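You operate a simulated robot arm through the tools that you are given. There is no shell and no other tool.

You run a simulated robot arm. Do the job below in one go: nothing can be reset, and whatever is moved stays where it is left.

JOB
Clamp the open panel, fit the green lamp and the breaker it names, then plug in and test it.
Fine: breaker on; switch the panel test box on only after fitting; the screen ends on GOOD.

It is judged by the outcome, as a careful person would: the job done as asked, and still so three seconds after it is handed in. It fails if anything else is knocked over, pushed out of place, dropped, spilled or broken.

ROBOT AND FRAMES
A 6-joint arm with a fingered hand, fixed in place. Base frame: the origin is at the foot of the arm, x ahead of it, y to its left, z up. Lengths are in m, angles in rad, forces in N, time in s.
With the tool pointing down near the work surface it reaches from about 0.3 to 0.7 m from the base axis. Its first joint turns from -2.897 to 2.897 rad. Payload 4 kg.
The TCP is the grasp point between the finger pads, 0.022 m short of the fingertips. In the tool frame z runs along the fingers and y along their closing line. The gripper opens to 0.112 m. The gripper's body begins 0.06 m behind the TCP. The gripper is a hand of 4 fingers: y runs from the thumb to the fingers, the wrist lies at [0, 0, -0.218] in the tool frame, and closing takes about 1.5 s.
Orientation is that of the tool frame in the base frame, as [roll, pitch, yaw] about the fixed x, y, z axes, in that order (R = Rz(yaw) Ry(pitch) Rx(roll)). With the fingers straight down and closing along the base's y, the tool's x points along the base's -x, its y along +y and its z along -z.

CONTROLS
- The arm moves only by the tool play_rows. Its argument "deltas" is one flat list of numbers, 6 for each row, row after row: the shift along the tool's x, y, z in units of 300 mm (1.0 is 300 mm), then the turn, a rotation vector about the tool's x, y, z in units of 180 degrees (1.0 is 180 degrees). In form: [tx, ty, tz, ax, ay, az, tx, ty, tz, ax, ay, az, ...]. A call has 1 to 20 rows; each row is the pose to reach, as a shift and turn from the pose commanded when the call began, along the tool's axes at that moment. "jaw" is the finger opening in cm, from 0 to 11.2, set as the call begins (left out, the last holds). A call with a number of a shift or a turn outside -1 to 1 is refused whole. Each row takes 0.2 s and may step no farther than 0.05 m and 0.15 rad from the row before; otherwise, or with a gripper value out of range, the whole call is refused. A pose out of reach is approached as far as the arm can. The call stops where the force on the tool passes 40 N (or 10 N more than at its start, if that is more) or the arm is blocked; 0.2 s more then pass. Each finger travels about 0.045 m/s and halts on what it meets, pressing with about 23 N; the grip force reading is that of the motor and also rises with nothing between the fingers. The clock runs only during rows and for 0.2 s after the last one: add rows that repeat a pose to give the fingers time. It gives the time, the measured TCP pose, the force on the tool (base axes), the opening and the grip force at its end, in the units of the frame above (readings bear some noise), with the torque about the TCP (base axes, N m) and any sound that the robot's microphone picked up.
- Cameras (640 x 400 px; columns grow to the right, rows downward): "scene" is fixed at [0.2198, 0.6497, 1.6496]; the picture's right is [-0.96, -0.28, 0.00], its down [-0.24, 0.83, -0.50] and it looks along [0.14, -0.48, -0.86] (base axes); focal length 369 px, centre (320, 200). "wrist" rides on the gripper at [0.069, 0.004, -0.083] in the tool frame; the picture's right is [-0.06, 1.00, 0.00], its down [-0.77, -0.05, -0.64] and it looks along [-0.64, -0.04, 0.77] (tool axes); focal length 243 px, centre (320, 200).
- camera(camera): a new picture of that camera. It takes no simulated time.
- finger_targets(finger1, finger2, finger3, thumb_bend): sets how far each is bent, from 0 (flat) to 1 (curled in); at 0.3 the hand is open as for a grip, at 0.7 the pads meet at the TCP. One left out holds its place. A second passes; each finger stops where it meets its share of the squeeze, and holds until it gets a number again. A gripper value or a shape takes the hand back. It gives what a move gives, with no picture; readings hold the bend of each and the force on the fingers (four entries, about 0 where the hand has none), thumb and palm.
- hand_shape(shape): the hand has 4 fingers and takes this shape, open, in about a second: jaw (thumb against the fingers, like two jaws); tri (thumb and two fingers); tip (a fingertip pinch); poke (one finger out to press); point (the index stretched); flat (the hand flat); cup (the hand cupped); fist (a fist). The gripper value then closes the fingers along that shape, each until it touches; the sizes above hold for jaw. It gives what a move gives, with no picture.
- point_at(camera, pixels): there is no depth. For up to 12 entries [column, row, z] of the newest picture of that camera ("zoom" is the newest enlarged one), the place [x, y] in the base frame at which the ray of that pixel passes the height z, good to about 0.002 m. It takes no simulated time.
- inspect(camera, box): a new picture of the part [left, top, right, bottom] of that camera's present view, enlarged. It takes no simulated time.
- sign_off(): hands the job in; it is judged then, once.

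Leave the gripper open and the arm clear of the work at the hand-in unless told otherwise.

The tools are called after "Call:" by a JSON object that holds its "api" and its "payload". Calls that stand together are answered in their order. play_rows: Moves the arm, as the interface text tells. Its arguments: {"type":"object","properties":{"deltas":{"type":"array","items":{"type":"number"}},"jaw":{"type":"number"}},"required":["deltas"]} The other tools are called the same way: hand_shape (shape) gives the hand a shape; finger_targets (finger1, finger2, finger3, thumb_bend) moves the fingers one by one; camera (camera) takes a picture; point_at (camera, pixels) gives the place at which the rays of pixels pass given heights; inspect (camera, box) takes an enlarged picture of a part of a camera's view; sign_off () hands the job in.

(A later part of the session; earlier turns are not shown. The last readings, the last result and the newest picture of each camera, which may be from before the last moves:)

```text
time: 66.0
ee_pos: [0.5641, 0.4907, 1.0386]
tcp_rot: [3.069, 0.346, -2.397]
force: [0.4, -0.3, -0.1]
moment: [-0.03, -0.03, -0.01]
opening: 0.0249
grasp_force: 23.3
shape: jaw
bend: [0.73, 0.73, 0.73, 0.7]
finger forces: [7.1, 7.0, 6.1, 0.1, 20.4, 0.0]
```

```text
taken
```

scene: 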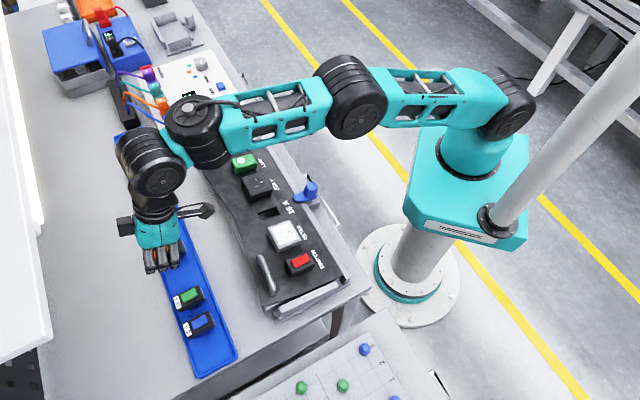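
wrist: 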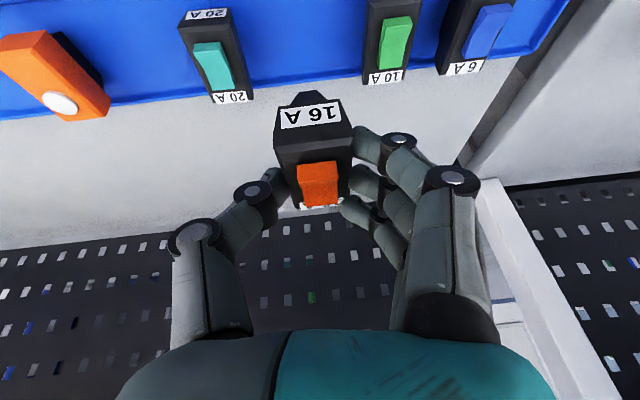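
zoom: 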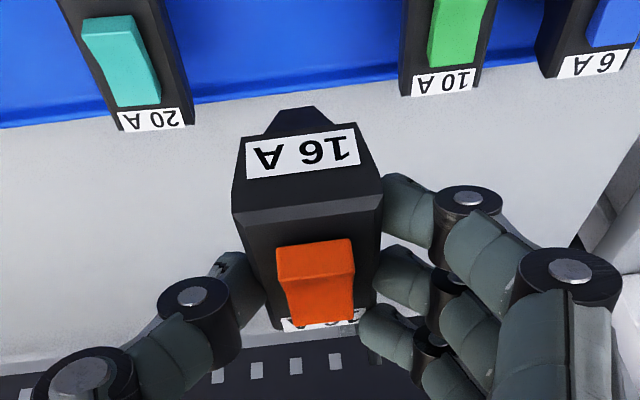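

The breaker is held firmly and hasn't shifted in the grip. I'll carry it over the 16 A slot (centre ≈ (0.433, 0.317, 0.937)), adding 12.5° tilt to match the panel.

Call:
{"api": "play_rows", "payload": {"deltas": [0.112, -0.017, -0.077, 0, -0.0116, 0, 0.224, -0.034, -0.155, 0, -0.0231, 0, 0.336, -0.051, -0.232, 0, -0.0347, 0, 0.472, -0.072, -0.241, 0, -0.0463, 0, 0.608, -0.093, -0.251, 0, -0.0579, 0, 0.745, -0.114, -0.26, 0, -0.0694, 0]}}

Call:
{"api": "camera", "payload": {"camera": "wrist"}}

Call:
{"api": "inspect", "payload": {"camera": "wrist", "box": [200, 0, 440, 150]}}

Call:
{"api": "inspect", "payload": {"camera": "scene", "box": [235, 170, 325, 250]}}

```text
time: 67.4
ee_pos: [0.4191, 0.2966, 1.0336]
tcp_rot: [3.061, 0.566, -2.417]
force: [-0.2, 0.5, -1.8]
moment: [0.01, 0.02, -0.02]
opening: 0.0246
grasp_force: 23.2
shape: jaw
bend: [0.73, 0.73, 0.73, 0.7]
finger forces: [7.0, 6.9, 6.4, 0.1, 20.4, 0.0]
```

```text
taken
```

wrist: 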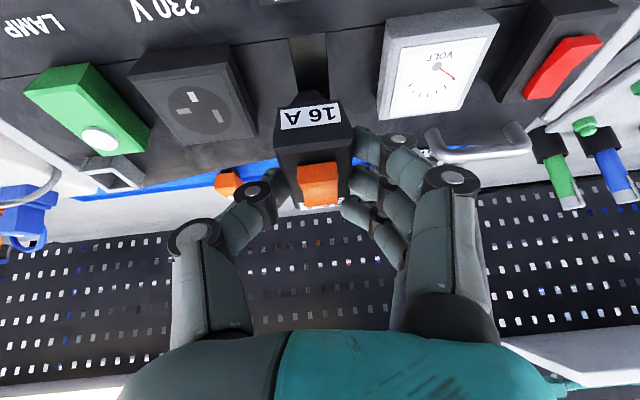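

```text
2.67 times, centred on (320, 75) of wrist
```

zoom: 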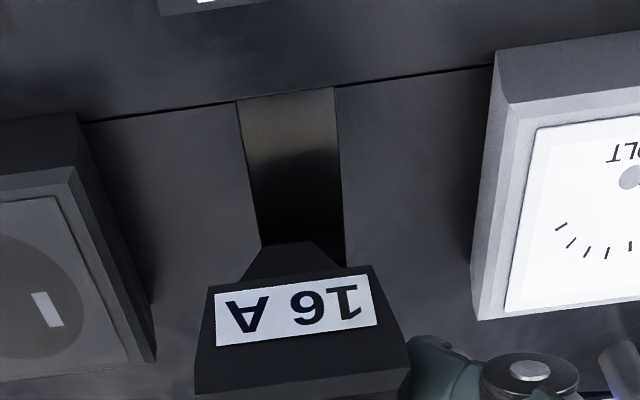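

```text
5.00 times, centred on (280, 210) of scene
```

zoom: 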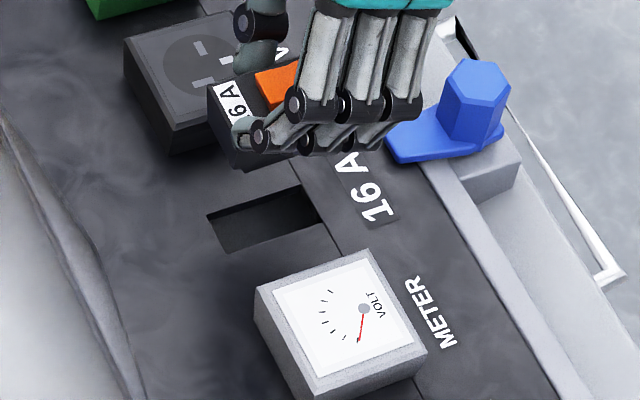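

It's in the right place, hovering above the slot between the 230 V box and the meter. I'll triangulate the slot from here.

Call:
{"api": "point_at", "payload": {"camera": "wrist", "pixels": [[288.9, 38.7, 0.92], [288.9, 38.7, 0.94], [325.6, 33.1, 0.92], [325.6, 33.1, 0.94], [329.4, 99.3, 0.92], [329.4, 99.3, 0.94]]}}

Call:
{"api": "point_at", "payload": {"camera": "scene", "pixels": [[275.4, 207.2, 0.92], [275.4, 207.2, 0.94], [281.6, 214.4, 0.92], [281.6, 214.4, 0.94], [261.6, 221, 0.92], [261.6, 221, 0.94], [257.4, 213.4, 0.92], [257.4, 213.4, 0.94]]}}

```text
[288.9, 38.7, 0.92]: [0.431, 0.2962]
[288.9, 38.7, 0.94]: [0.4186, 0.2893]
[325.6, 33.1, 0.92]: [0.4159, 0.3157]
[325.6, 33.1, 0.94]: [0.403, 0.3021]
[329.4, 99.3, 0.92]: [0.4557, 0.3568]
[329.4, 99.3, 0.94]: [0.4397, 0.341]
```

```text
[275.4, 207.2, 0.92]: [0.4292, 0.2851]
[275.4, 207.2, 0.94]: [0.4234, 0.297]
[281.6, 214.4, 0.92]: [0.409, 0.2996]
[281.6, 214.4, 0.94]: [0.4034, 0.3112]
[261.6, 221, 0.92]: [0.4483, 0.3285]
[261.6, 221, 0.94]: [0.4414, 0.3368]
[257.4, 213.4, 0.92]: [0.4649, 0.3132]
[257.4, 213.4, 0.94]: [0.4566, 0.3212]
```

I'll correct the yaw by about 1° and come down to about 1 cm above the slot for a visual alignment.

Call:
{"api": "play_rows", "payload": {"deltas": [0.011, 0.0012, 0.042, -0.0034, 0, -0.0054, 0.022, 0.0024, 0.084, -0.0034, 0, -0.0054, 0.0327, 0.0037, 0.1253, -0.0034, 0, -0.0054]}}

Call:
{"api": "camera", "payload": {"camera": "wrist"}}

Call:
{"api": "inspect", "payload": {"camera": "wrist", "box": [230, 40, 430, 220]}}

Call:
{"api": "inspect", "payload": {"camera": "scene", "box": [235, 170, 315, 250]}}

```text
time: 68.2
ee_pos: [0.4235, 0.3113, 0.997]
tcp_rot: [3.06, 0.565, -2.397]
force: [0.6, -0.2, 0.0]
moment: [0.02, -0.01, 0.0]
opening: 0.0248
grasp_force: 22.7
shape: jaw
bend: [0.73, 0.73, 0.73, 0.7]
finger forces: [7.1, 6.9, 6.4, 0.1, 20.4, 0.1]
```

```text
taken
```

wrist: 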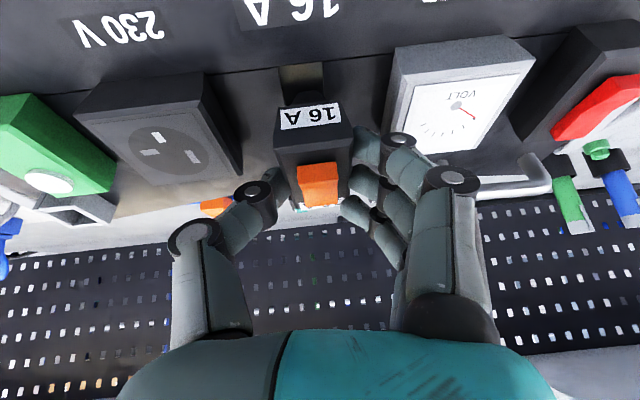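

```text
2.22 times, centred on (330, 130) of wrist
```

zoom: 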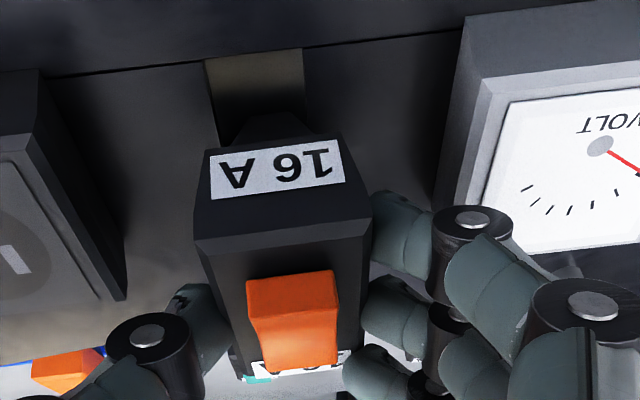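

```text
5.00 times, centred on (275, 210) of scene
```

zoom: 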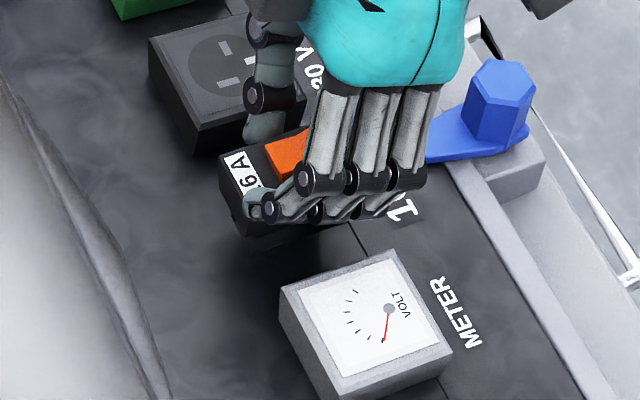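

The stub looks about 4 mm too far toward the fingers and 2 mm too far out. I'll correct both and look again.

Call:
{"api": "play_rows", "payload": {"deltas": [0.003, -0.006, -0.001, 0, 0, 0, 0.0063, -0.012, -0.0023, 0, 0, 0, 0.0063, -0.012, -0.0023, 0, 0, 0]}}

Call:
{"api": "inspect", "payload": {"camera": "wrist", "box": [250, 40, 390, 150]}}

Call:
{"api": "inspect", "payload": {"camera": "scene", "box": [235, 170, 315, 250]}}

```text
time: 69.0
ee_pos: [0.4257, 0.3065, 0.9976]
tcp_rot: [3.061, 0.565, -2.394]
force: [-0.1, 0.5, -0.1]
moment: [-0.01, -0.01, 0.01]
opening: 0.0247
grasp_force: 22.5
shape: jaw
bend: [0.73, 0.73, 0.73, 0.7]
finger forces: [7.1, 6.9, 6.4, 0.0, 20.4, 0.0]
```

```text
3.64 times, centred on (320, 95) of wrist
```

zoom: 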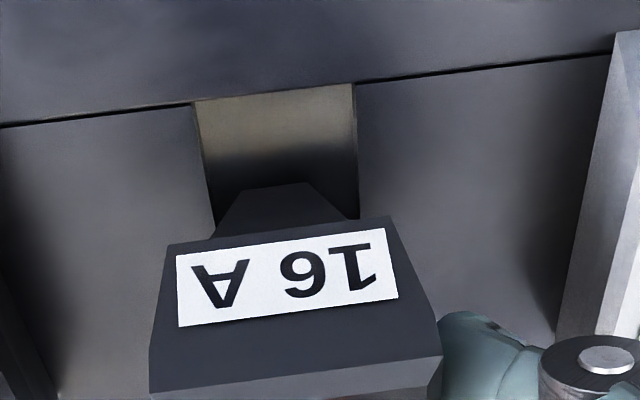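

```text
5.00 times, centred on (275, 210) of scene
```

zoom: 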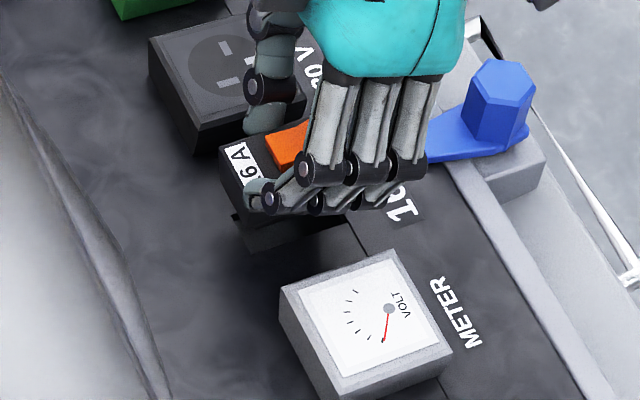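

It's nearly centred now. I'll shift 1 mm back and descend 15 mm along the normal to start the insertion.

Call:
{"api": "play_rows", "payload": {"deltas": [0.0045, 0.003, 0.0125, 0, 0, 0, 0.0091, 0.002, 0.025, 0, 0, 0, 0.0136, 0.001, 0.0375, 0, 0, 0, 0.017, 0.0002, 0.0469, 0, 0, 0]}}

Call:
{"api": "inspect", "payload": {"camera": "wrist", "box": [250, 40, 390, 150]}}

Call:
{"api": "inspect", "payload": {"camera": "scene", "box": [235, 170, 315, 250]}}

```text
time: 70.0
ee_pos: [0.4287, 0.3094, 0.9819]
tcp_rot: [3.063, 0.566, -2.394]
force: [-0.5, -0.5, -0.3]
moment: [0.0, 0.07, 0.0]
opening: 0.0249
grasp_force: 23.2
shape: jaw
bend: [0.73, 0.73, 0.73, 0.7]
finger forces: [7.1, 6.9, 6.4, 0.0, 20.4, 0.0]
```

```text
3.64 times, centred on (320, 95) of wrist
```

zoom: 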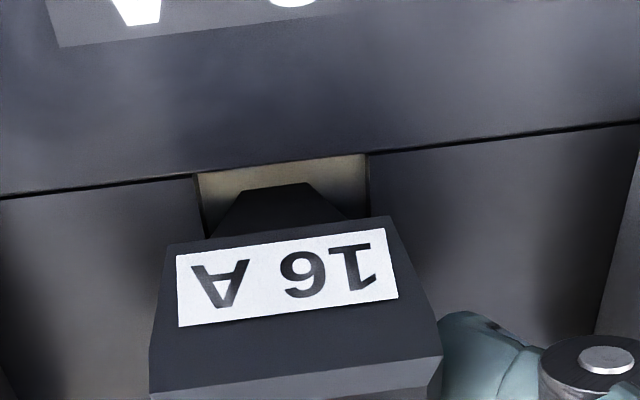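

```text
5.00 times, centred on (275, 210) of scene
```

zoom: 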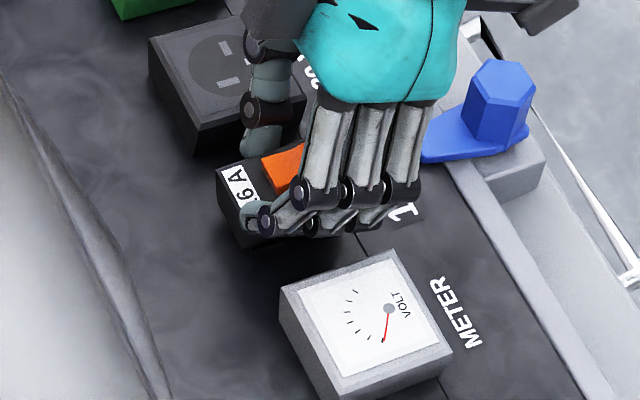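

It's well aligned with no force. I'll continue down 9 mm.

Call:
{"api": "play_rows", "payload": {"deltas": [0.0034, -0.0008, 0.0094, 0, 0, 0, 0.0068, -0.0015, 0.0188, 0, 0, 0, 0.0102, -0.0023, 0.0281, 0, 0, 0]}}

Call:
{"api": "inspect", "payload": {"camera": "wrist", "box": [230, 40, 430, 220]}}

Call:
{"api": "inspect", "payload": {"camera": "scene", "box": [235, 170, 315, 250]}}

```text
time: 70.8
ee_pos: [0.4282, 0.3112, 0.9737]
tcp_rot: [3.061, 0.566, -2.393]
force: [-0.1, 1.0, -1.4]
moment: [-0.01, 0.01, 0.0]
opening: 0.025
grasp_force: 23.6
shape: jaw
bend: [0.73, 0.73, 0.73, 0.7]
finger forces: [7.1, 6.9, 6.6, 0.0, 20.4, 0.1]
```

```text
2.22 times, centred on (330, 130) of wrist
```

zoom: 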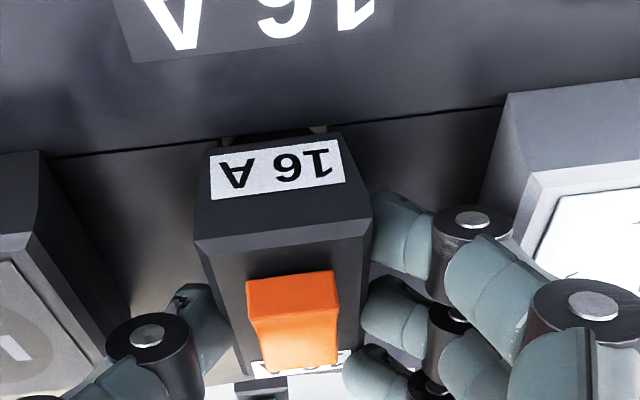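

```text
5.00 times, centred on (275, 210) of scene
```

zoom: 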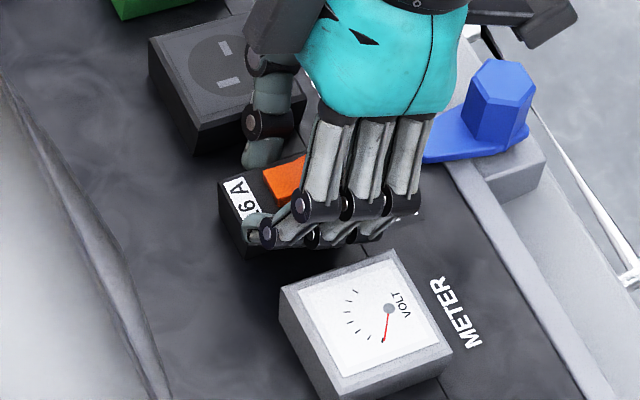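

No force yet. I'll continue down in small steps until the body seats.

Call:
{"api": "play_rows", "payload": {"deltas": [0.0023, -0.0005, 0.0063, 0, 0, 0, 0.0045, -0.001, 0.0125, 0, 0, 0, 0.0068, -0.0015, 0.0188, 0, 0, 0]}}

Call:
{"api": "inspect", "payload": {"camera": "wrist", "box": [230, 40, 430, 220]}}

Call:
{"api": "inspect", "payload": {"camera": "scene", "box": [235, 170, 315, 250]}}

```text
time: 71.6
ee_pos: [0.4278, 0.31, 0.9703]
tcp_rot: [3.062, 0.567, -2.394]
force: [-20.4, -19.2, 28.2]
moment: [0.14, 0.08, 0.13]
opening: 0.0267
grasp_force: 23.0
shape: jaw
bend: [0.73, 0.74, 0.75, 0.71]
finger forces: [8.5, 9.3, 17.2, 0.0, 28.0, 0.0]
```

```text
2.22 times, centred on (330, 130) of wrist
```

zoom: 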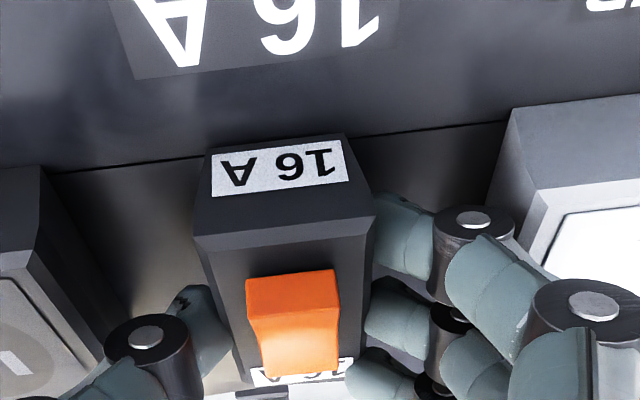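

```text
5.00 times, centred on (275, 210) of scene
```

zoom: 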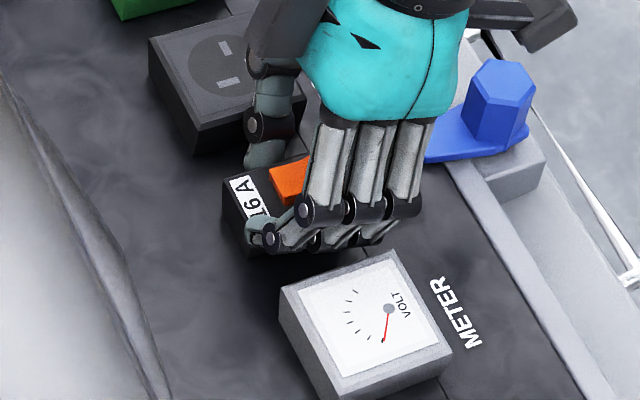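

The contact looks the same as when the lamp seated. I'll release now: open the fingers (free space on the meter side) and ease the thumb slightly.

Call:
{"api": "finger_targets", "payload": {"finger1": 0.6, "finger2": 0.6, "finger3": 0.6, "thumb_bend": 0.66}}

Call:
{"api": "inspect", "payload": {"camera": "wrist", "box": [230, 40, 430, 220]}}

Call:
{"api": "inspect", "payload": {"camera": "scene", "box": [235, 170, 315, 250]}}

```text
time: 72.6
ee_pos: [0.4305, 0.3107, 0.9692]
tcp_rot: [3.061, 0.568, -2.394]
force: [5.2, -2.9, 4.7]
moment: [0.01, -0.07, -0.03]
opening: 0.0302
grasp_force: 4.7
shape: fingers
bend: [0.6, 0.59, 0.59, 0.64]
finger forces: [1.3, 0.4, 0.8, 0.1, 6.4, 0.0]
```

```text
2.22 times, centred on (330, 130) of wrist
```

zoom: 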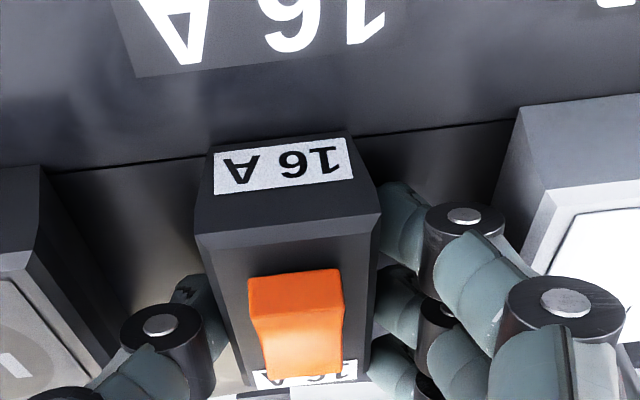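

```text
5.00 times, centred on (275, 210) of scene
```

zoom: 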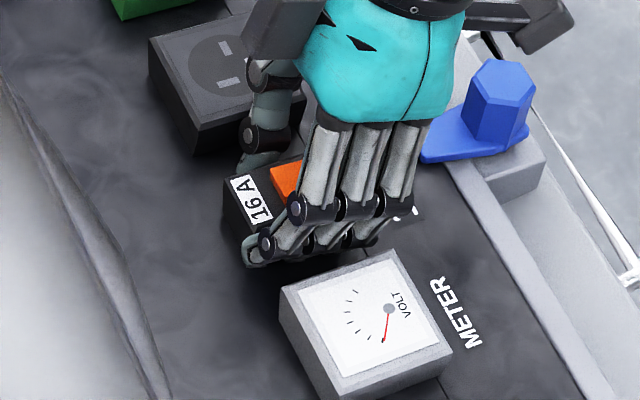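

Nearly free (thumb 6 N). I'll open the fingers a bit more and ease the thumb.

Call:
{"api": "finger_targets", "payload": {"finger1": 0.52, "finger2": 0.52, "finger3": 0.52, "thumb_bend": 0.62}}

Call:
{"api": "play_rows", "payload": {"deltas": [-0.0011, -0.004, -0.0031, 0, 0, 0, -0.0057, -0.003, -0.0156, 0, 0, 0, -0.034, 0, -0.094, 0, 0, 0, -0.068, 0, -0.188, 0, 0, 0]}}

Call:
{"api": "camera", "payload": {"camera": "wrist"}}

Call:
{"api": "inspect", "payload": {"camera": "scene", "box": [215, 140, 315, 240]}}

```text
time: 73.6
ee_pos: [0.4298, 0.3096, 0.9692]
tcp_rot: [3.061, 0.565, -2.395]
force: [1.1, -5.3, 6.5]
moment: [-0.02, 0.12, 0.06]
opening: 0.0365
grasp_force: 4.1
shape: fingers
bend: [0.57, 0.52, 0.52, 0.61]
finger forces: [6.1, 0.1, 0.2, 0.1, 2.2, 0.0]
```

```text
time: 74.6
ee_pos: [0.4234, 0.2974, 1.0273]
tcp_rot: [3.061, 0.565, -2.394]
force: [-0.7, 0.2, -0.5]
moment: [0.01, 0.03, 0.0]
opening: 0.0387
grasp_force: 0.0
shape: fingers
bend: [0.52, 0.52, 0.52, 0.62]
finger forces: [0.1, 0.0, 0.1, 0.1, 0.1, 0.0]
```

```text
taken
```

wrist: 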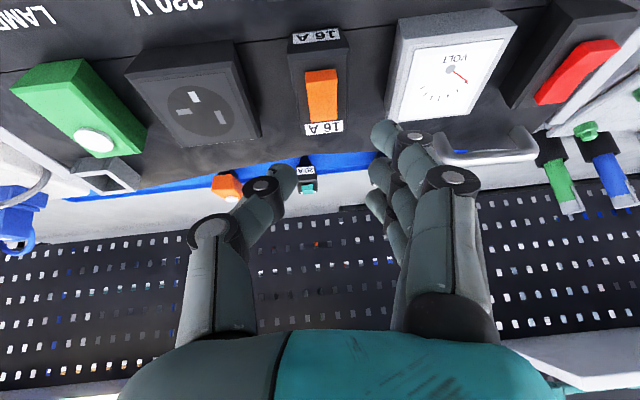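

```text
4.00 times, centred on (265, 190) of scene
```

zoom: 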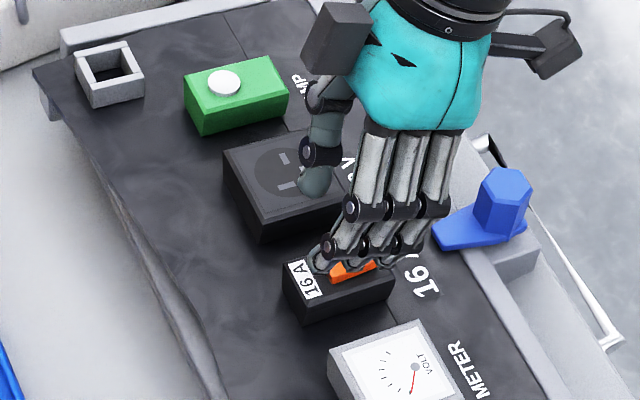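

The breaker stands in its slot. I'll zoom in to check that it's seated and see the rocker's state.

Call:
{"api": "inspect", "payload": {"camera": "wrist", "box": [250, 10, 410, 150]}}

Call:
{"api": "inspect", "payload": {"camera": "wrist", "box": [480, 0, 640, 120]}}

```text
2.86 times, centred on (330, 80) of wrist
```

zoom: 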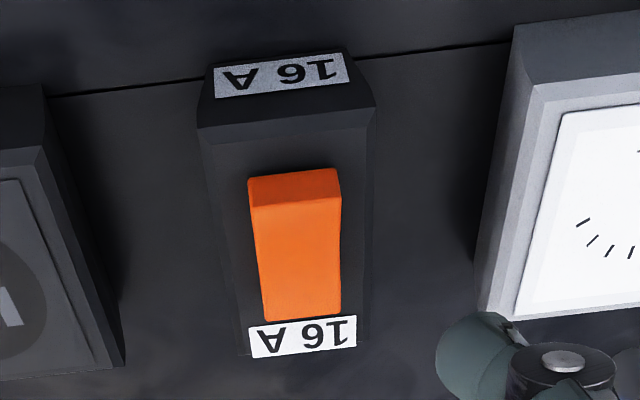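

```text
3.33 times, centred on (560, 60) of wrist
```

zoom: 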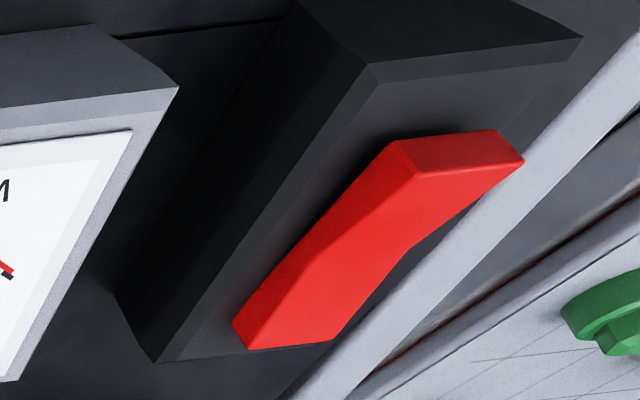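

The rocker is the same kind as the tester's ON/OFF rocker, whose ON end (base side) is raised while OFF. So the breaker is off with its near end raised. I'll rise well clear and form the "poke" shape to see where that fingertip is.

Call:
{"api": "play_rows", "payload": {"deltas": [-0.054, 0.007, -0.085, 0, 0, 0, -0.108, 0.014, -0.17, 0, 0, 0, -0.161, 0.02, -0.253, 0, 0, 0]}}

Call:
{"api": "hand_shape", "payload": {"shape": "poke"}}

Call:
{"api": "camera", "payload": {"camera": "wrist"}}

Call:
{"api": "camera", "payload": {"camera": "scene"}}

```text
time: 75.4
ee_pos: [0.4226, 0.3002, 1.1177]
tcp_rot: [3.063, 0.564, -2.395]
force: [0.1, 0.6, -0.3]
moment: [0.02, 0.01, -0.01]
opening: 0.0386
grasp_force: 0.1
shape: fingers
bend: [0.52, 0.52, 0.52, 0.62]
finger forces: [0.0, 0.0, 0.0, 0.0, 0.0, 0.1]
```

```text
time: 76.3
ee_pos: [0.4229, 0.3007, 1.1166]
tcp_rot: [3.062, 0.566, -2.395]
force: [0.3, 1.1, 0.0]
moment: [-0.06, -0.02, 0.01]
opening: 0.0001
grasp_force: 0.0
shape: poke
bend: [1.0, 1.0, 1.0, 0.47]
finger forces: [0.0, 0.0, 0.0, 0.1, 0.1, 0.1]
```

```text
taken
```

wrist: 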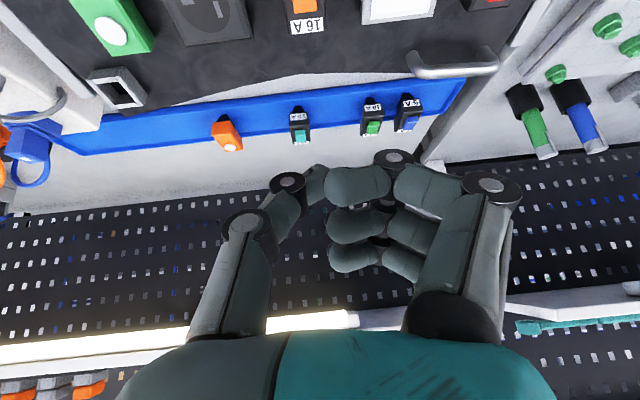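

```text
taken
```

scene: 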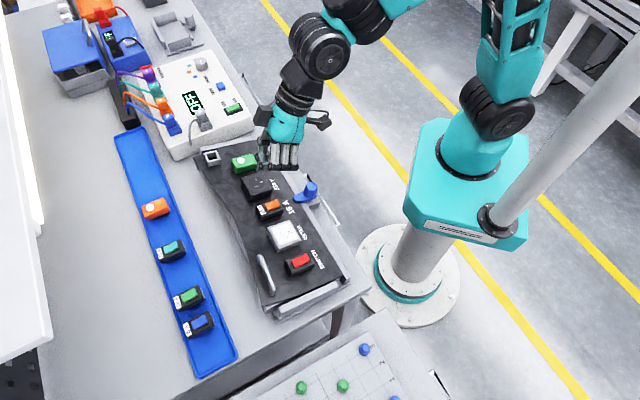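

In poke shape the thumb tip sits close to the TCP axis, about 2 cm past it. I'll locate the raised rocker end precisely in both views.

Call:
{"api": "inspect", "payload": {"camera": "scene", "box": [245, 185, 305, 230]}}

Call:
{"api": "inspect", "payload": {"camera": "wrist", "box": [240, 0, 400, 120]}}

```text
8.89 times, centred on (275, 208) of scene
```

zoom: 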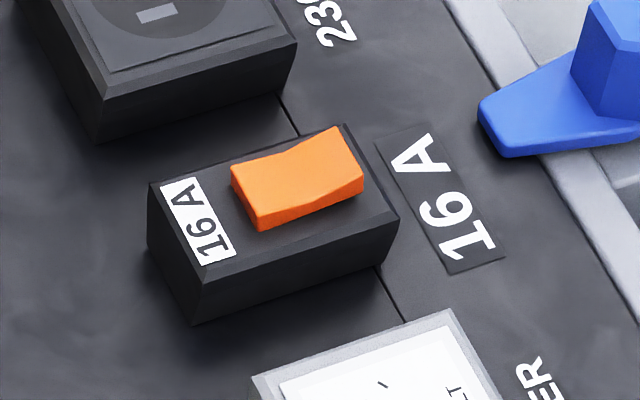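

```text
3.33 times, centred on (320, 60) of wrist
```

zoom: 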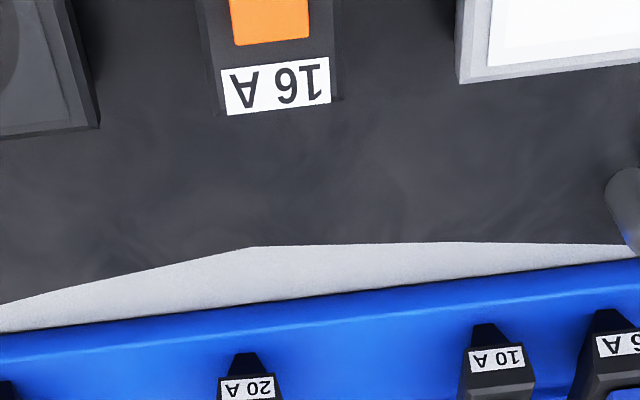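

Call:
{"api": "point_at", "payload": {"camera": "zoom", "pixels": [[320, 10, 0.96], [270, 40, 0.96]]}}

Call:
{"api": "point_at", "payload": {"camera": "scene", "pixels": [[277, 203.3, 0.96], [277, 203.3, 0.97], [278.4, 202.6, 0.965], [266.5, 207.5, 0.965], [259.5, 209, 0.96]]}}

```text
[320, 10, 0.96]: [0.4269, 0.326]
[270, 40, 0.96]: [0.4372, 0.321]
```

```text
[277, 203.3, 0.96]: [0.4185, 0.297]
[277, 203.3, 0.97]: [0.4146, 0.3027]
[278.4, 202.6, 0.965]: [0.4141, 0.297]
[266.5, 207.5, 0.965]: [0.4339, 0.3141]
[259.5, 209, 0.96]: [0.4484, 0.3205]
```

The press point on the raised end is about (0.4175, 0.302, 0.966). I'll re-level to the panel's slope and hover 3 cm above it with the thumb tip.

Call:
{"api": "play_rows", "payload": {"deltas": [0.055, -0.001, 0.06, 0.006, 0.0277, 0, 0.109, -0.002, 0.125, 0.0125, 0.0553, 0, 0.164, -0.004, 0.19, 0.019, 0.083, 0, 0.218, -0.005, 0.254, 0.025, 0.1106, 0]}}

Call:
{"api": "camera", "payload": {"camera": "wrist"}}

Call:
{"api": "inspect", "payload": {"camera": "scene", "box": [235, 160, 325, 240]}}

```text
time: 77.3
ee_pos: [0.4095, 0.2915, 1.0205]
tcp_rot: [-3.136, 0.218, -2.379]
force: [-0.5, -0.7, -1.5]
moment: [0.02, 0.03, 0.0]
opening: 0.0001
grasp_force: 0.1
shape: poke
bend: [1.0, 1.0, 1.0, 0.47]
finger forces: [0.0, 0.0, 0.0, 0.1, 0.0, 0.1]
```

```text
taken
```

wrist: 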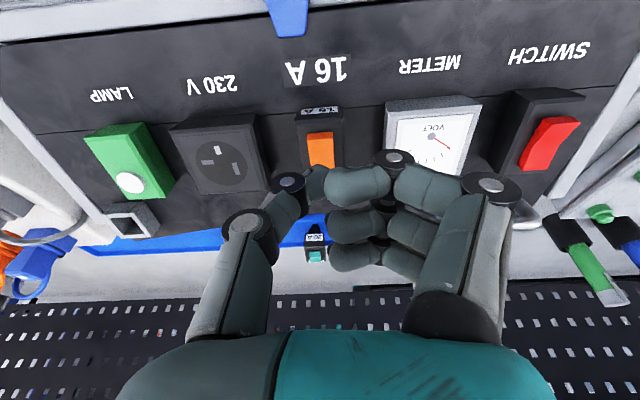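

```text
5.00 times, centred on (280, 200) of scene
```

zoom: 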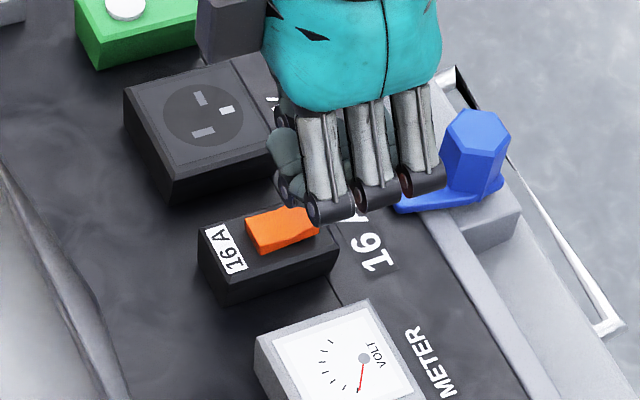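

The tip lines up with the rocker. I'll press down along the panel normal gently in small steps.

Call:
{"api": "play_rows", "payload": {"deltas": [-0.002, 0.005, 0.05, 0, 0, 0, -0.003, 0.007, 0.09, 0, 0, 0, -0.003, 0.007, 0.107, 0, 0, 0, -0.003, 0.007, 0.117, 0, 0, 0, -0.003, 0.007, 0.127, 0, 0, 0]}}

Call:
{"api": "inspect", "payload": {"camera": "wrist", "box": [250, 80, 410, 220]}}

Call:
{"api": "inspect", "payload": {"camera": "scene", "box": [245, 180, 305, 230]}}

```text
time: 78.5
ee_pos: [0.414, 0.3003, 0.9841]
tcp_rot: [-3.136, 0.222, -2.379]
force: [-9.2, -10.7, 38.3]
moment: [0.21, 0.07, 0.05]
opening: 0.0001
grasp_force: 0.0
shape: poke
bend: [1.0, 1.0, 1.0, 0.97]
finger forces: [0.0, 0.0, 0.0, 0.0, 39.4, 0.0]
```

```text
2.86 times, centred on (330, 150) of wrist
```

zoom: 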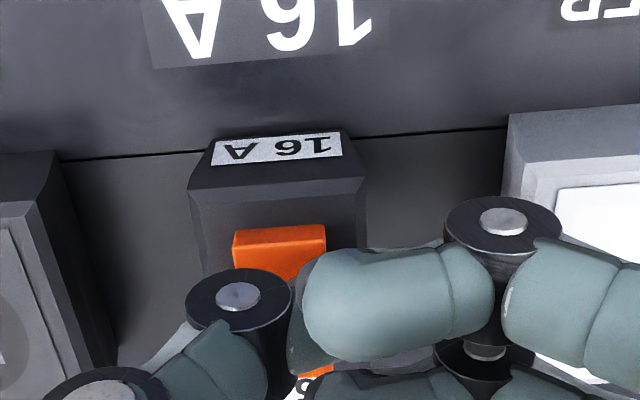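

```text
8.00 times, centred on (275, 205) of scene
```

zoom: 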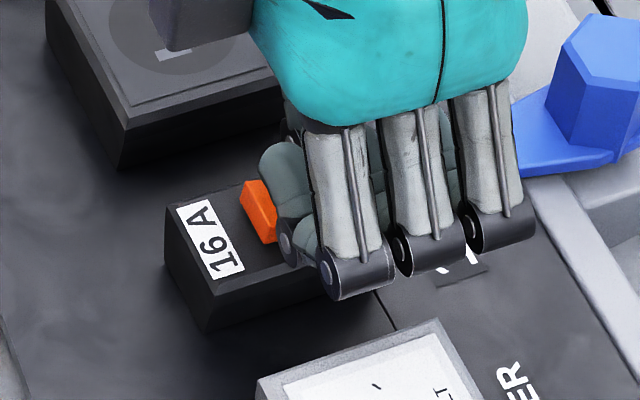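

There was about 40 N of contact, and in the scene view the far end of the rocker now looks raised, so it has flipped. I'll lift off and check.

Call:
{"api": "play_rows", "payload": {"deltas": [0, 0, -0.05, 0, 0, 0, 0, 0, -0.15, 0, 0, 0, 0.02, 0, -0.3, 0, 0, 0]}}

Call:
{"api": "camera", "payload": {"camera": "wrist"}}

Call:
{"api": "inspect", "payload": {"camera": "wrist", "box": [250, 80, 410, 200]}}

Call:
{"api": "inspect", "payload": {"camera": "scene", "box": [245, 180, 305, 230]}}

```text
time: 79.3
ee_pos: [0.3961, 0.2821, 1.0659]
tcp_rot: [-3.135, 0.218, -2.382]
force: [-0.1, 0.0, 0.2]
moment: [-0.03, 0.02, -0.02]
opening: 0.0
grasp_force: 0.1
shape: poke
bend: [1.0, 1.0, 1.0, 0.47]
finger forces: [0.1, 0.0, 0.1, 0.0, 0.1, 0.1]
```

```text
taken
```

wrist: 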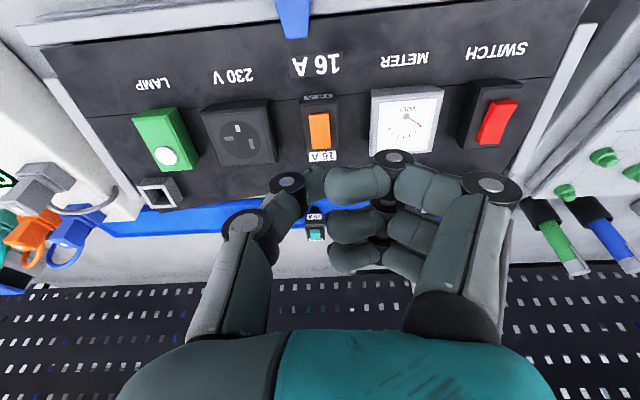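

```text
3.33 times, centred on (330, 140) of wrist
```

zoom: 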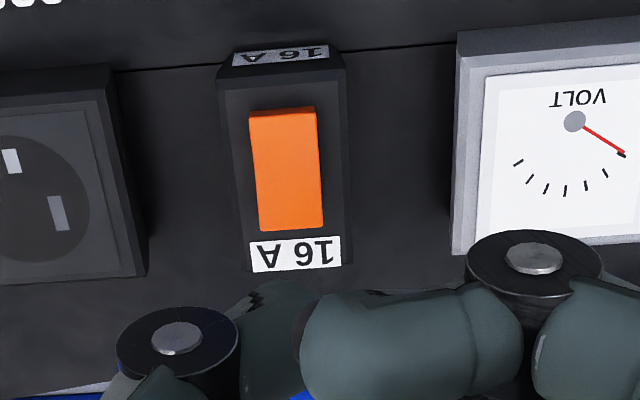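

```text
8.00 times, centred on (275, 205) of scene
```

zoom: 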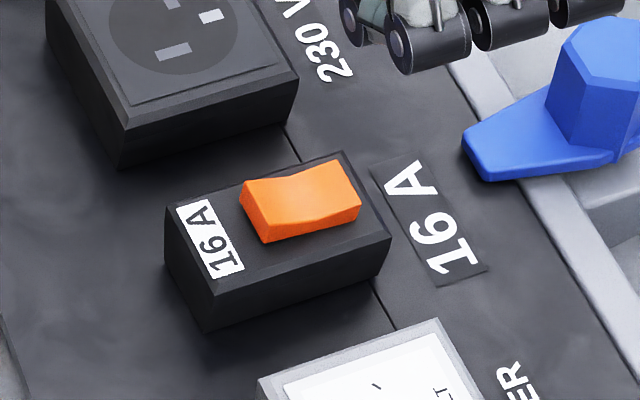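

The breaker's rocker has flipped: its near end is down and its far end up. Now the lead: I'll move over to the tester to look closely at the grey plug and its parking spot.

Call:
{"api": "play_rows", "payload": {"deltas": [0, -0.14, -0.06, 0, 0.01, 0, -0.003, -0.28, -0.12, 0, 0.02, 0, -0.006, -0.42, -0.18, 0, 0.03, 0, -0.009, -0.56, -0.18, 0, 0.04, 0, -0.012, -0.7, -0.18, 0, 0.05, 0, -0.015, -0.84, -0.18, 0, 0.06, 0, -0.017, -0.97, -0.18, 0, 0.0694, 0]}}

Call:
{"api": "camera", "payload": {"camera": "wrist"}}

Call:
{"api": "inspect", "payload": {"camera": "scene", "box": [130, 40, 280, 170]}}

```text
time: 80.9
ee_pos: [0.5945, 0.0664, 1.123]
tcp_rot: [-3.136, 0.001, -2.383]
force: [-0.5, 0.5, 0.2]
moment: [-0.02, 0.0, -0.02]
opening: 0.0001
grasp_force: 0.1
shape: poke
bend: [1.0, 1.0, 1.0, 0.47]
finger forces: [0.0, 0.0, 0.0, 0.1, 0.1, 0.1]
```

```text
taken
```

wrist: 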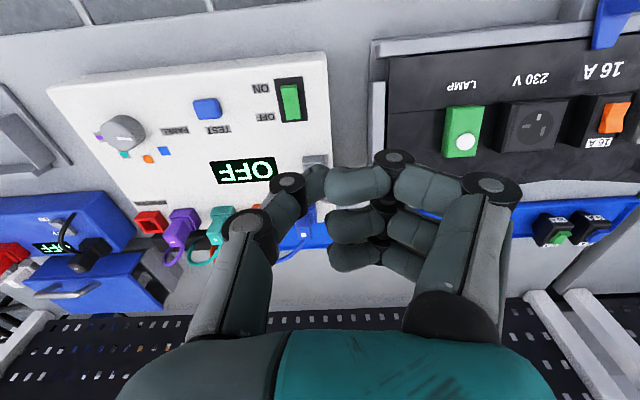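

```text
3.08 times, centred on (205, 105) of scene
```

zoom: 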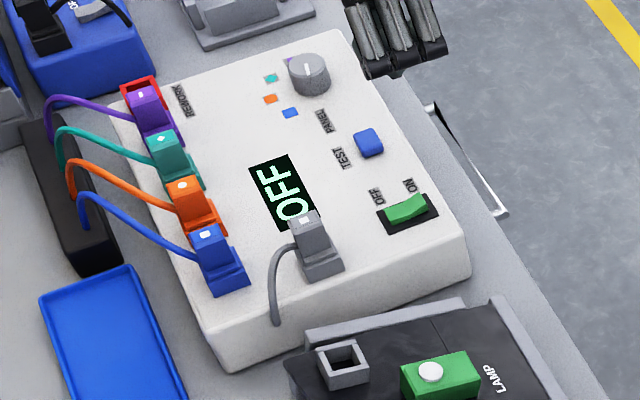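

I'll zoom in on the knob, the labels and the rocker from here.

Call:
{"api": "inspect", "payload": {"camera": "wrist", "box": [80, 70, 340, 240]}}

Call:
{"api": "inspect", "payload": {"camera": "wrist", "box": [80, 100, 190, 180]}}

Call:
{"api": "inspect", "payload": {"camera": "wrist", "box": [230, 60, 350, 150]}}

Call:
{"api": "inspect", "payload": {"camera": "scene", "box": [190, 95, 230, 150]}}

```text
2.35 times, centred on (210, 155) of wrist
```

zoom: 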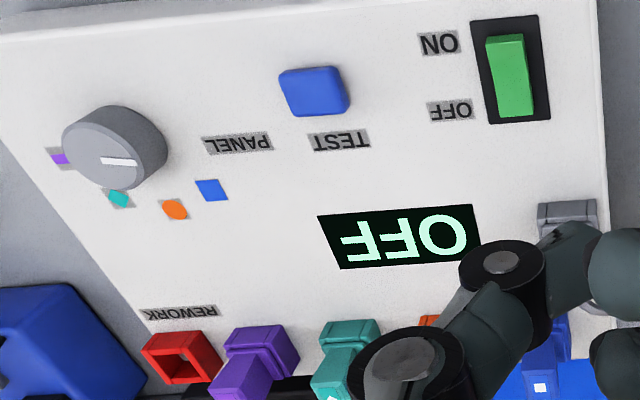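

```text
5.00 times, centred on (135, 140) of wrist
```

zoom: 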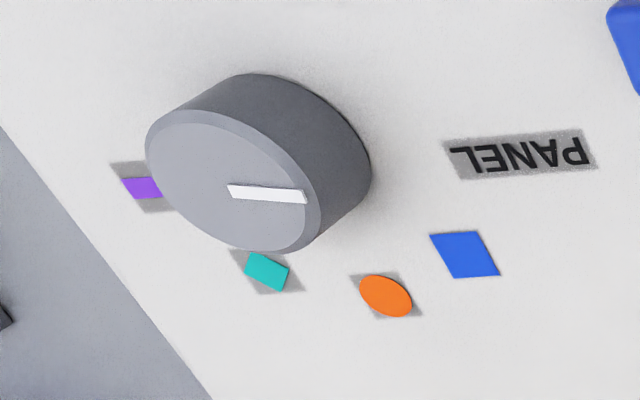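

```text
4.44 times, centred on (290, 105) of wrist
```

zoom: 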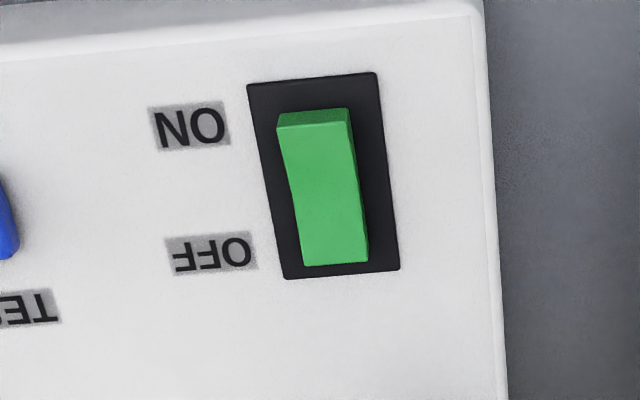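

```text
7.27 times, centred on (210, 122) of scene
```

zoom: 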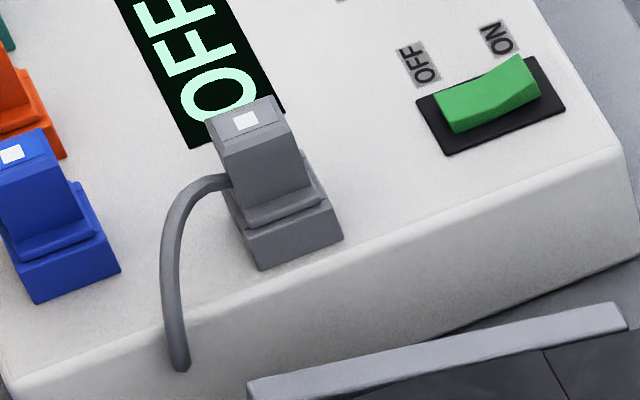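

The knob pointer already points to PANEL, so I'll leave it. The tester's rocker also shows ON-end-raised for OFF, which confirms the breaker is now on. I'll open the hand to see the grey plug.

Call:
{"api": "hand_shape", "payload": {"shape": "jaw"}}

Call:
{"api": "camera", "payload": {"camera": "wrist"}}

Call:
{"api": "inspect", "payload": {"camera": "wrist", "box": [270, 120, 430, 240]}}

```text
time: 81.8
ee_pos: [0.5938, 0.0671, 1.1227]
tcp_rot: [-3.136, 0.001, -2.382]
force: [0.6, 0.2, -0.5]
moment: [0.0, 0.01, -0.04]
opening: 0.112
grasp_force: 0.1
shape: jaw
bend: [0.3, 0.3, 0.3, 0.3]
finger forces: [0.0, 0.1, 0.0, 0.1, 0.0, 0.0]
```

```text
taken
```

wrist: 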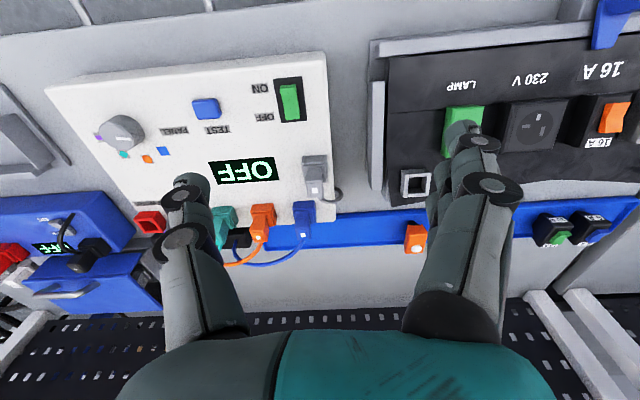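

```text
3.33 times, centred on (350, 180) of wrist
```

zoom: 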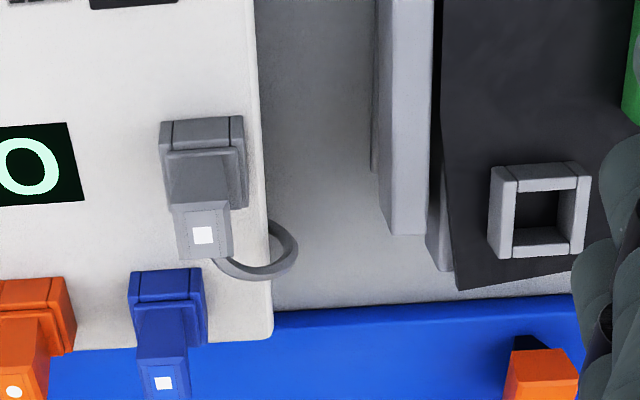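

Both the grey plug (315,185) and the panel's grey socket (416,184) are visible. I'll triangulate them.

Call:
{"api": "point_at", "payload": {"camera": "wrist", "pixels": [[314.9, 190.5, 0.96], [314.9, 190.5, 1.0], [306.5, 182.1, 0.99], [323.6, 180.9, 0.99], [308, 197.4, 0.99], [323.6, 197.1, 0.99], [415.5, 183.6, 0.94], [415.5, 183.6, 0.98], [302, 155, 0.95], [327, 154, 0.95]]}}

Call:
{"api": "point_at", "payload": {"camera": "scene", "pixels": [[199.7, 111.1, 0.96], [199.7, 111.1, 1.0], [212.2, 155.9, 0.94], [212.2, 155.9, 0.98]]}}

Call:
{"api": "inspect", "payload": {"camera": "scene", "box": [185, 95, 225, 170]}}

```text
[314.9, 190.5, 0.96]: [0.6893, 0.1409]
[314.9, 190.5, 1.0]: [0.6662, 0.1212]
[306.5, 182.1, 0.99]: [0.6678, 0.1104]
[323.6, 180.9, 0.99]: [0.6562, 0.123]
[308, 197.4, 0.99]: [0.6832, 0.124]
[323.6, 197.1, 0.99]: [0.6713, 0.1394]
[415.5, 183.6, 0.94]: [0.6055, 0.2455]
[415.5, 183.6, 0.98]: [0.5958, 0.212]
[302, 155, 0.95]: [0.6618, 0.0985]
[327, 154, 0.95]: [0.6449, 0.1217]
```

```text
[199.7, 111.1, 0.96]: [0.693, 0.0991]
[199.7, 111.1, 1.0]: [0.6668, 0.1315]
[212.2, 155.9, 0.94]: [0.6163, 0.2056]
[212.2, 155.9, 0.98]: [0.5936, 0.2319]
```

```text
5.33 times, centred on (205, 132) of scene
```

zoom: 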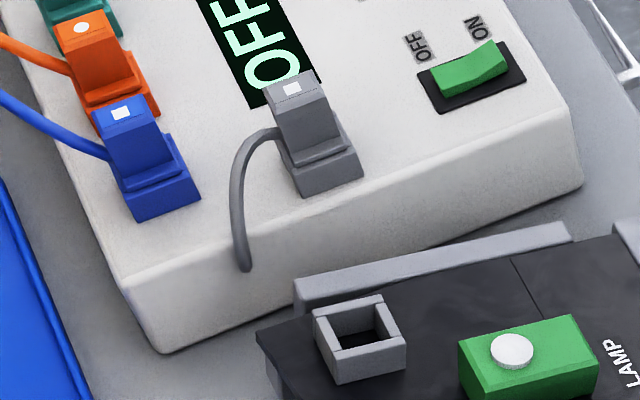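

Call:
{"api": "point_at", "payload": {"camera": "wrist", "pixels": [[326.9, 154.8, 0.93], [326.9, 154.8, 0.96], [327.5, 162.9, 0.94], [327.5, 162.9, 0.97], [261, 88.2, 0.92], [261, 88.2, 0.95], [401, 170.4, 0.965], [426.6, 168.6, 0.965], [404, 197.4, 0.97], [429, 195.9, 0.97]]}}

Call:
{"api": "point_at", "payload": {"camera": "scene", "pixels": [[213.1, 127.3, 0.93], [213.1, 127.3, 0.96], [211, 121.7, 0.94], [211, 121.7, 0.97], [235, 99.5, 0.92], [235, 99.5, 0.95], [204, 150.5, 0.967], [216.6, 147.5, 0.967], [221, 155.5, 0.967], [207.5, 160.5, 0.967]]}}

```text
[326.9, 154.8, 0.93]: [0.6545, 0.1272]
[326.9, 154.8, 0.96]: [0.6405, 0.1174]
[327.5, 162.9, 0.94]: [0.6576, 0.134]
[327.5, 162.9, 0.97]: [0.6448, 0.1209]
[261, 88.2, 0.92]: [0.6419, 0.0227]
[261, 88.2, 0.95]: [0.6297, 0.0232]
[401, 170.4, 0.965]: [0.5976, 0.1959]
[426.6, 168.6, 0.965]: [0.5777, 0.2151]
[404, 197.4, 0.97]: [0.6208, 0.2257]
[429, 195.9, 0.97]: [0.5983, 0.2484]
```

```text
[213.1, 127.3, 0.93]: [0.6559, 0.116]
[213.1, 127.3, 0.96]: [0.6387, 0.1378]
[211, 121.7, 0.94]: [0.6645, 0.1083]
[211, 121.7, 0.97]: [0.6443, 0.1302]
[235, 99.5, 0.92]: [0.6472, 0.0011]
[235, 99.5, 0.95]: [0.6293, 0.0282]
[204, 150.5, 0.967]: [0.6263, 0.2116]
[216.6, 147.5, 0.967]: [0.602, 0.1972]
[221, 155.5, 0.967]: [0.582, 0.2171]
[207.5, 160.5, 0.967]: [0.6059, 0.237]
```

The plug is upright on a level tester top: plug top z ≈ 0.99 and ring top 0.962, centred at (0.6697, 0.124). The panel socket is at (0.600, 0.223, 0.967), square to the sloped panel. The plug is small and its cable is near the outer finger, so I'll pinch with thumb and middle finger only and curl the other two.

Call:
{"api": "finger_targets", "payload": {"finger1": 1, "finger2": 0.56, "finger3": 1, "thumb_bend": 0.56}}

Call:
{"api": "play_rows", "payload": {"deltas": [-0.08, -0.009, 0.03, 0, -0.02, 0.002, -0.16, -0.018, 0.06, 0, -0.04, 0.004, -0.24, -0.028, 0.12, 0, -0.0556, 0.0057, -0.314, -0.037, 0.18, 0, -0.0556, 0.0057, -0.314, -0.037, 0.242, 0, -0.0556, 0.0057]}}

Call:
{"api": "camera", "payload": {"camera": "wrist"}}

Call:
{"api": "inspect", "payload": {"camera": "scene", "box": [160, 70, 250, 150]}}

```text
time: 82.8
ee_pos: [0.5939, 0.0675, 1.124]
tcp_rot: [-3.136, 0.003, -2.381]
force: [0.3, -0.4, -1.1]
moment: [-0.01, 0.02, -0.02]
opening: 0.0352
grasp_force: 0.0
shape: fingers
bend: [1.0, 0.56, 1.0, 0.56]
finger forces: [0.0, 0.0, 0.1, 0.0, 0.1, 0.1]
```

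```text
time: 84.0
ee_pos: [0.6687, 0.1232, 1.0516]
tcp_rot: [-3.139, 0.176, -2.399]
force: [0.5, 0.7, -0.7]
moment: [0.01, -0.01, 0.01]
opening: 0.0352
grasp_force: 0.0
shape: fingers
bend: [1.0, 0.56, 1.0, 0.56]
finger forces: [0.0, 0.0, 0.0, 0.0, 0.1, 0.0]
```

```text
taken
```

wrist: 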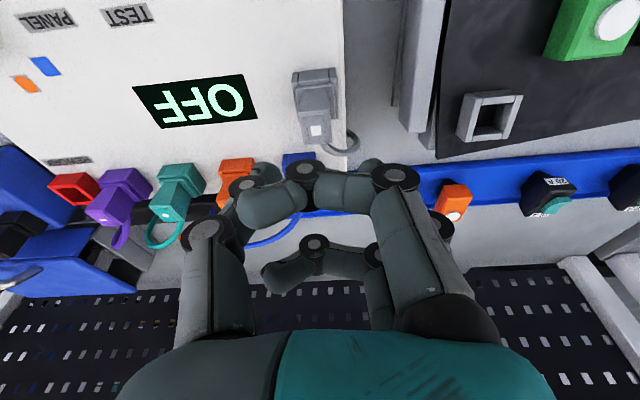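

```text
5.00 times, centred on (205, 110) of scene
```

zoom: 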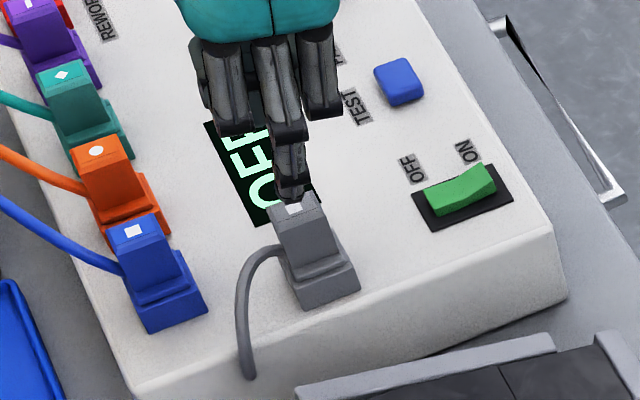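

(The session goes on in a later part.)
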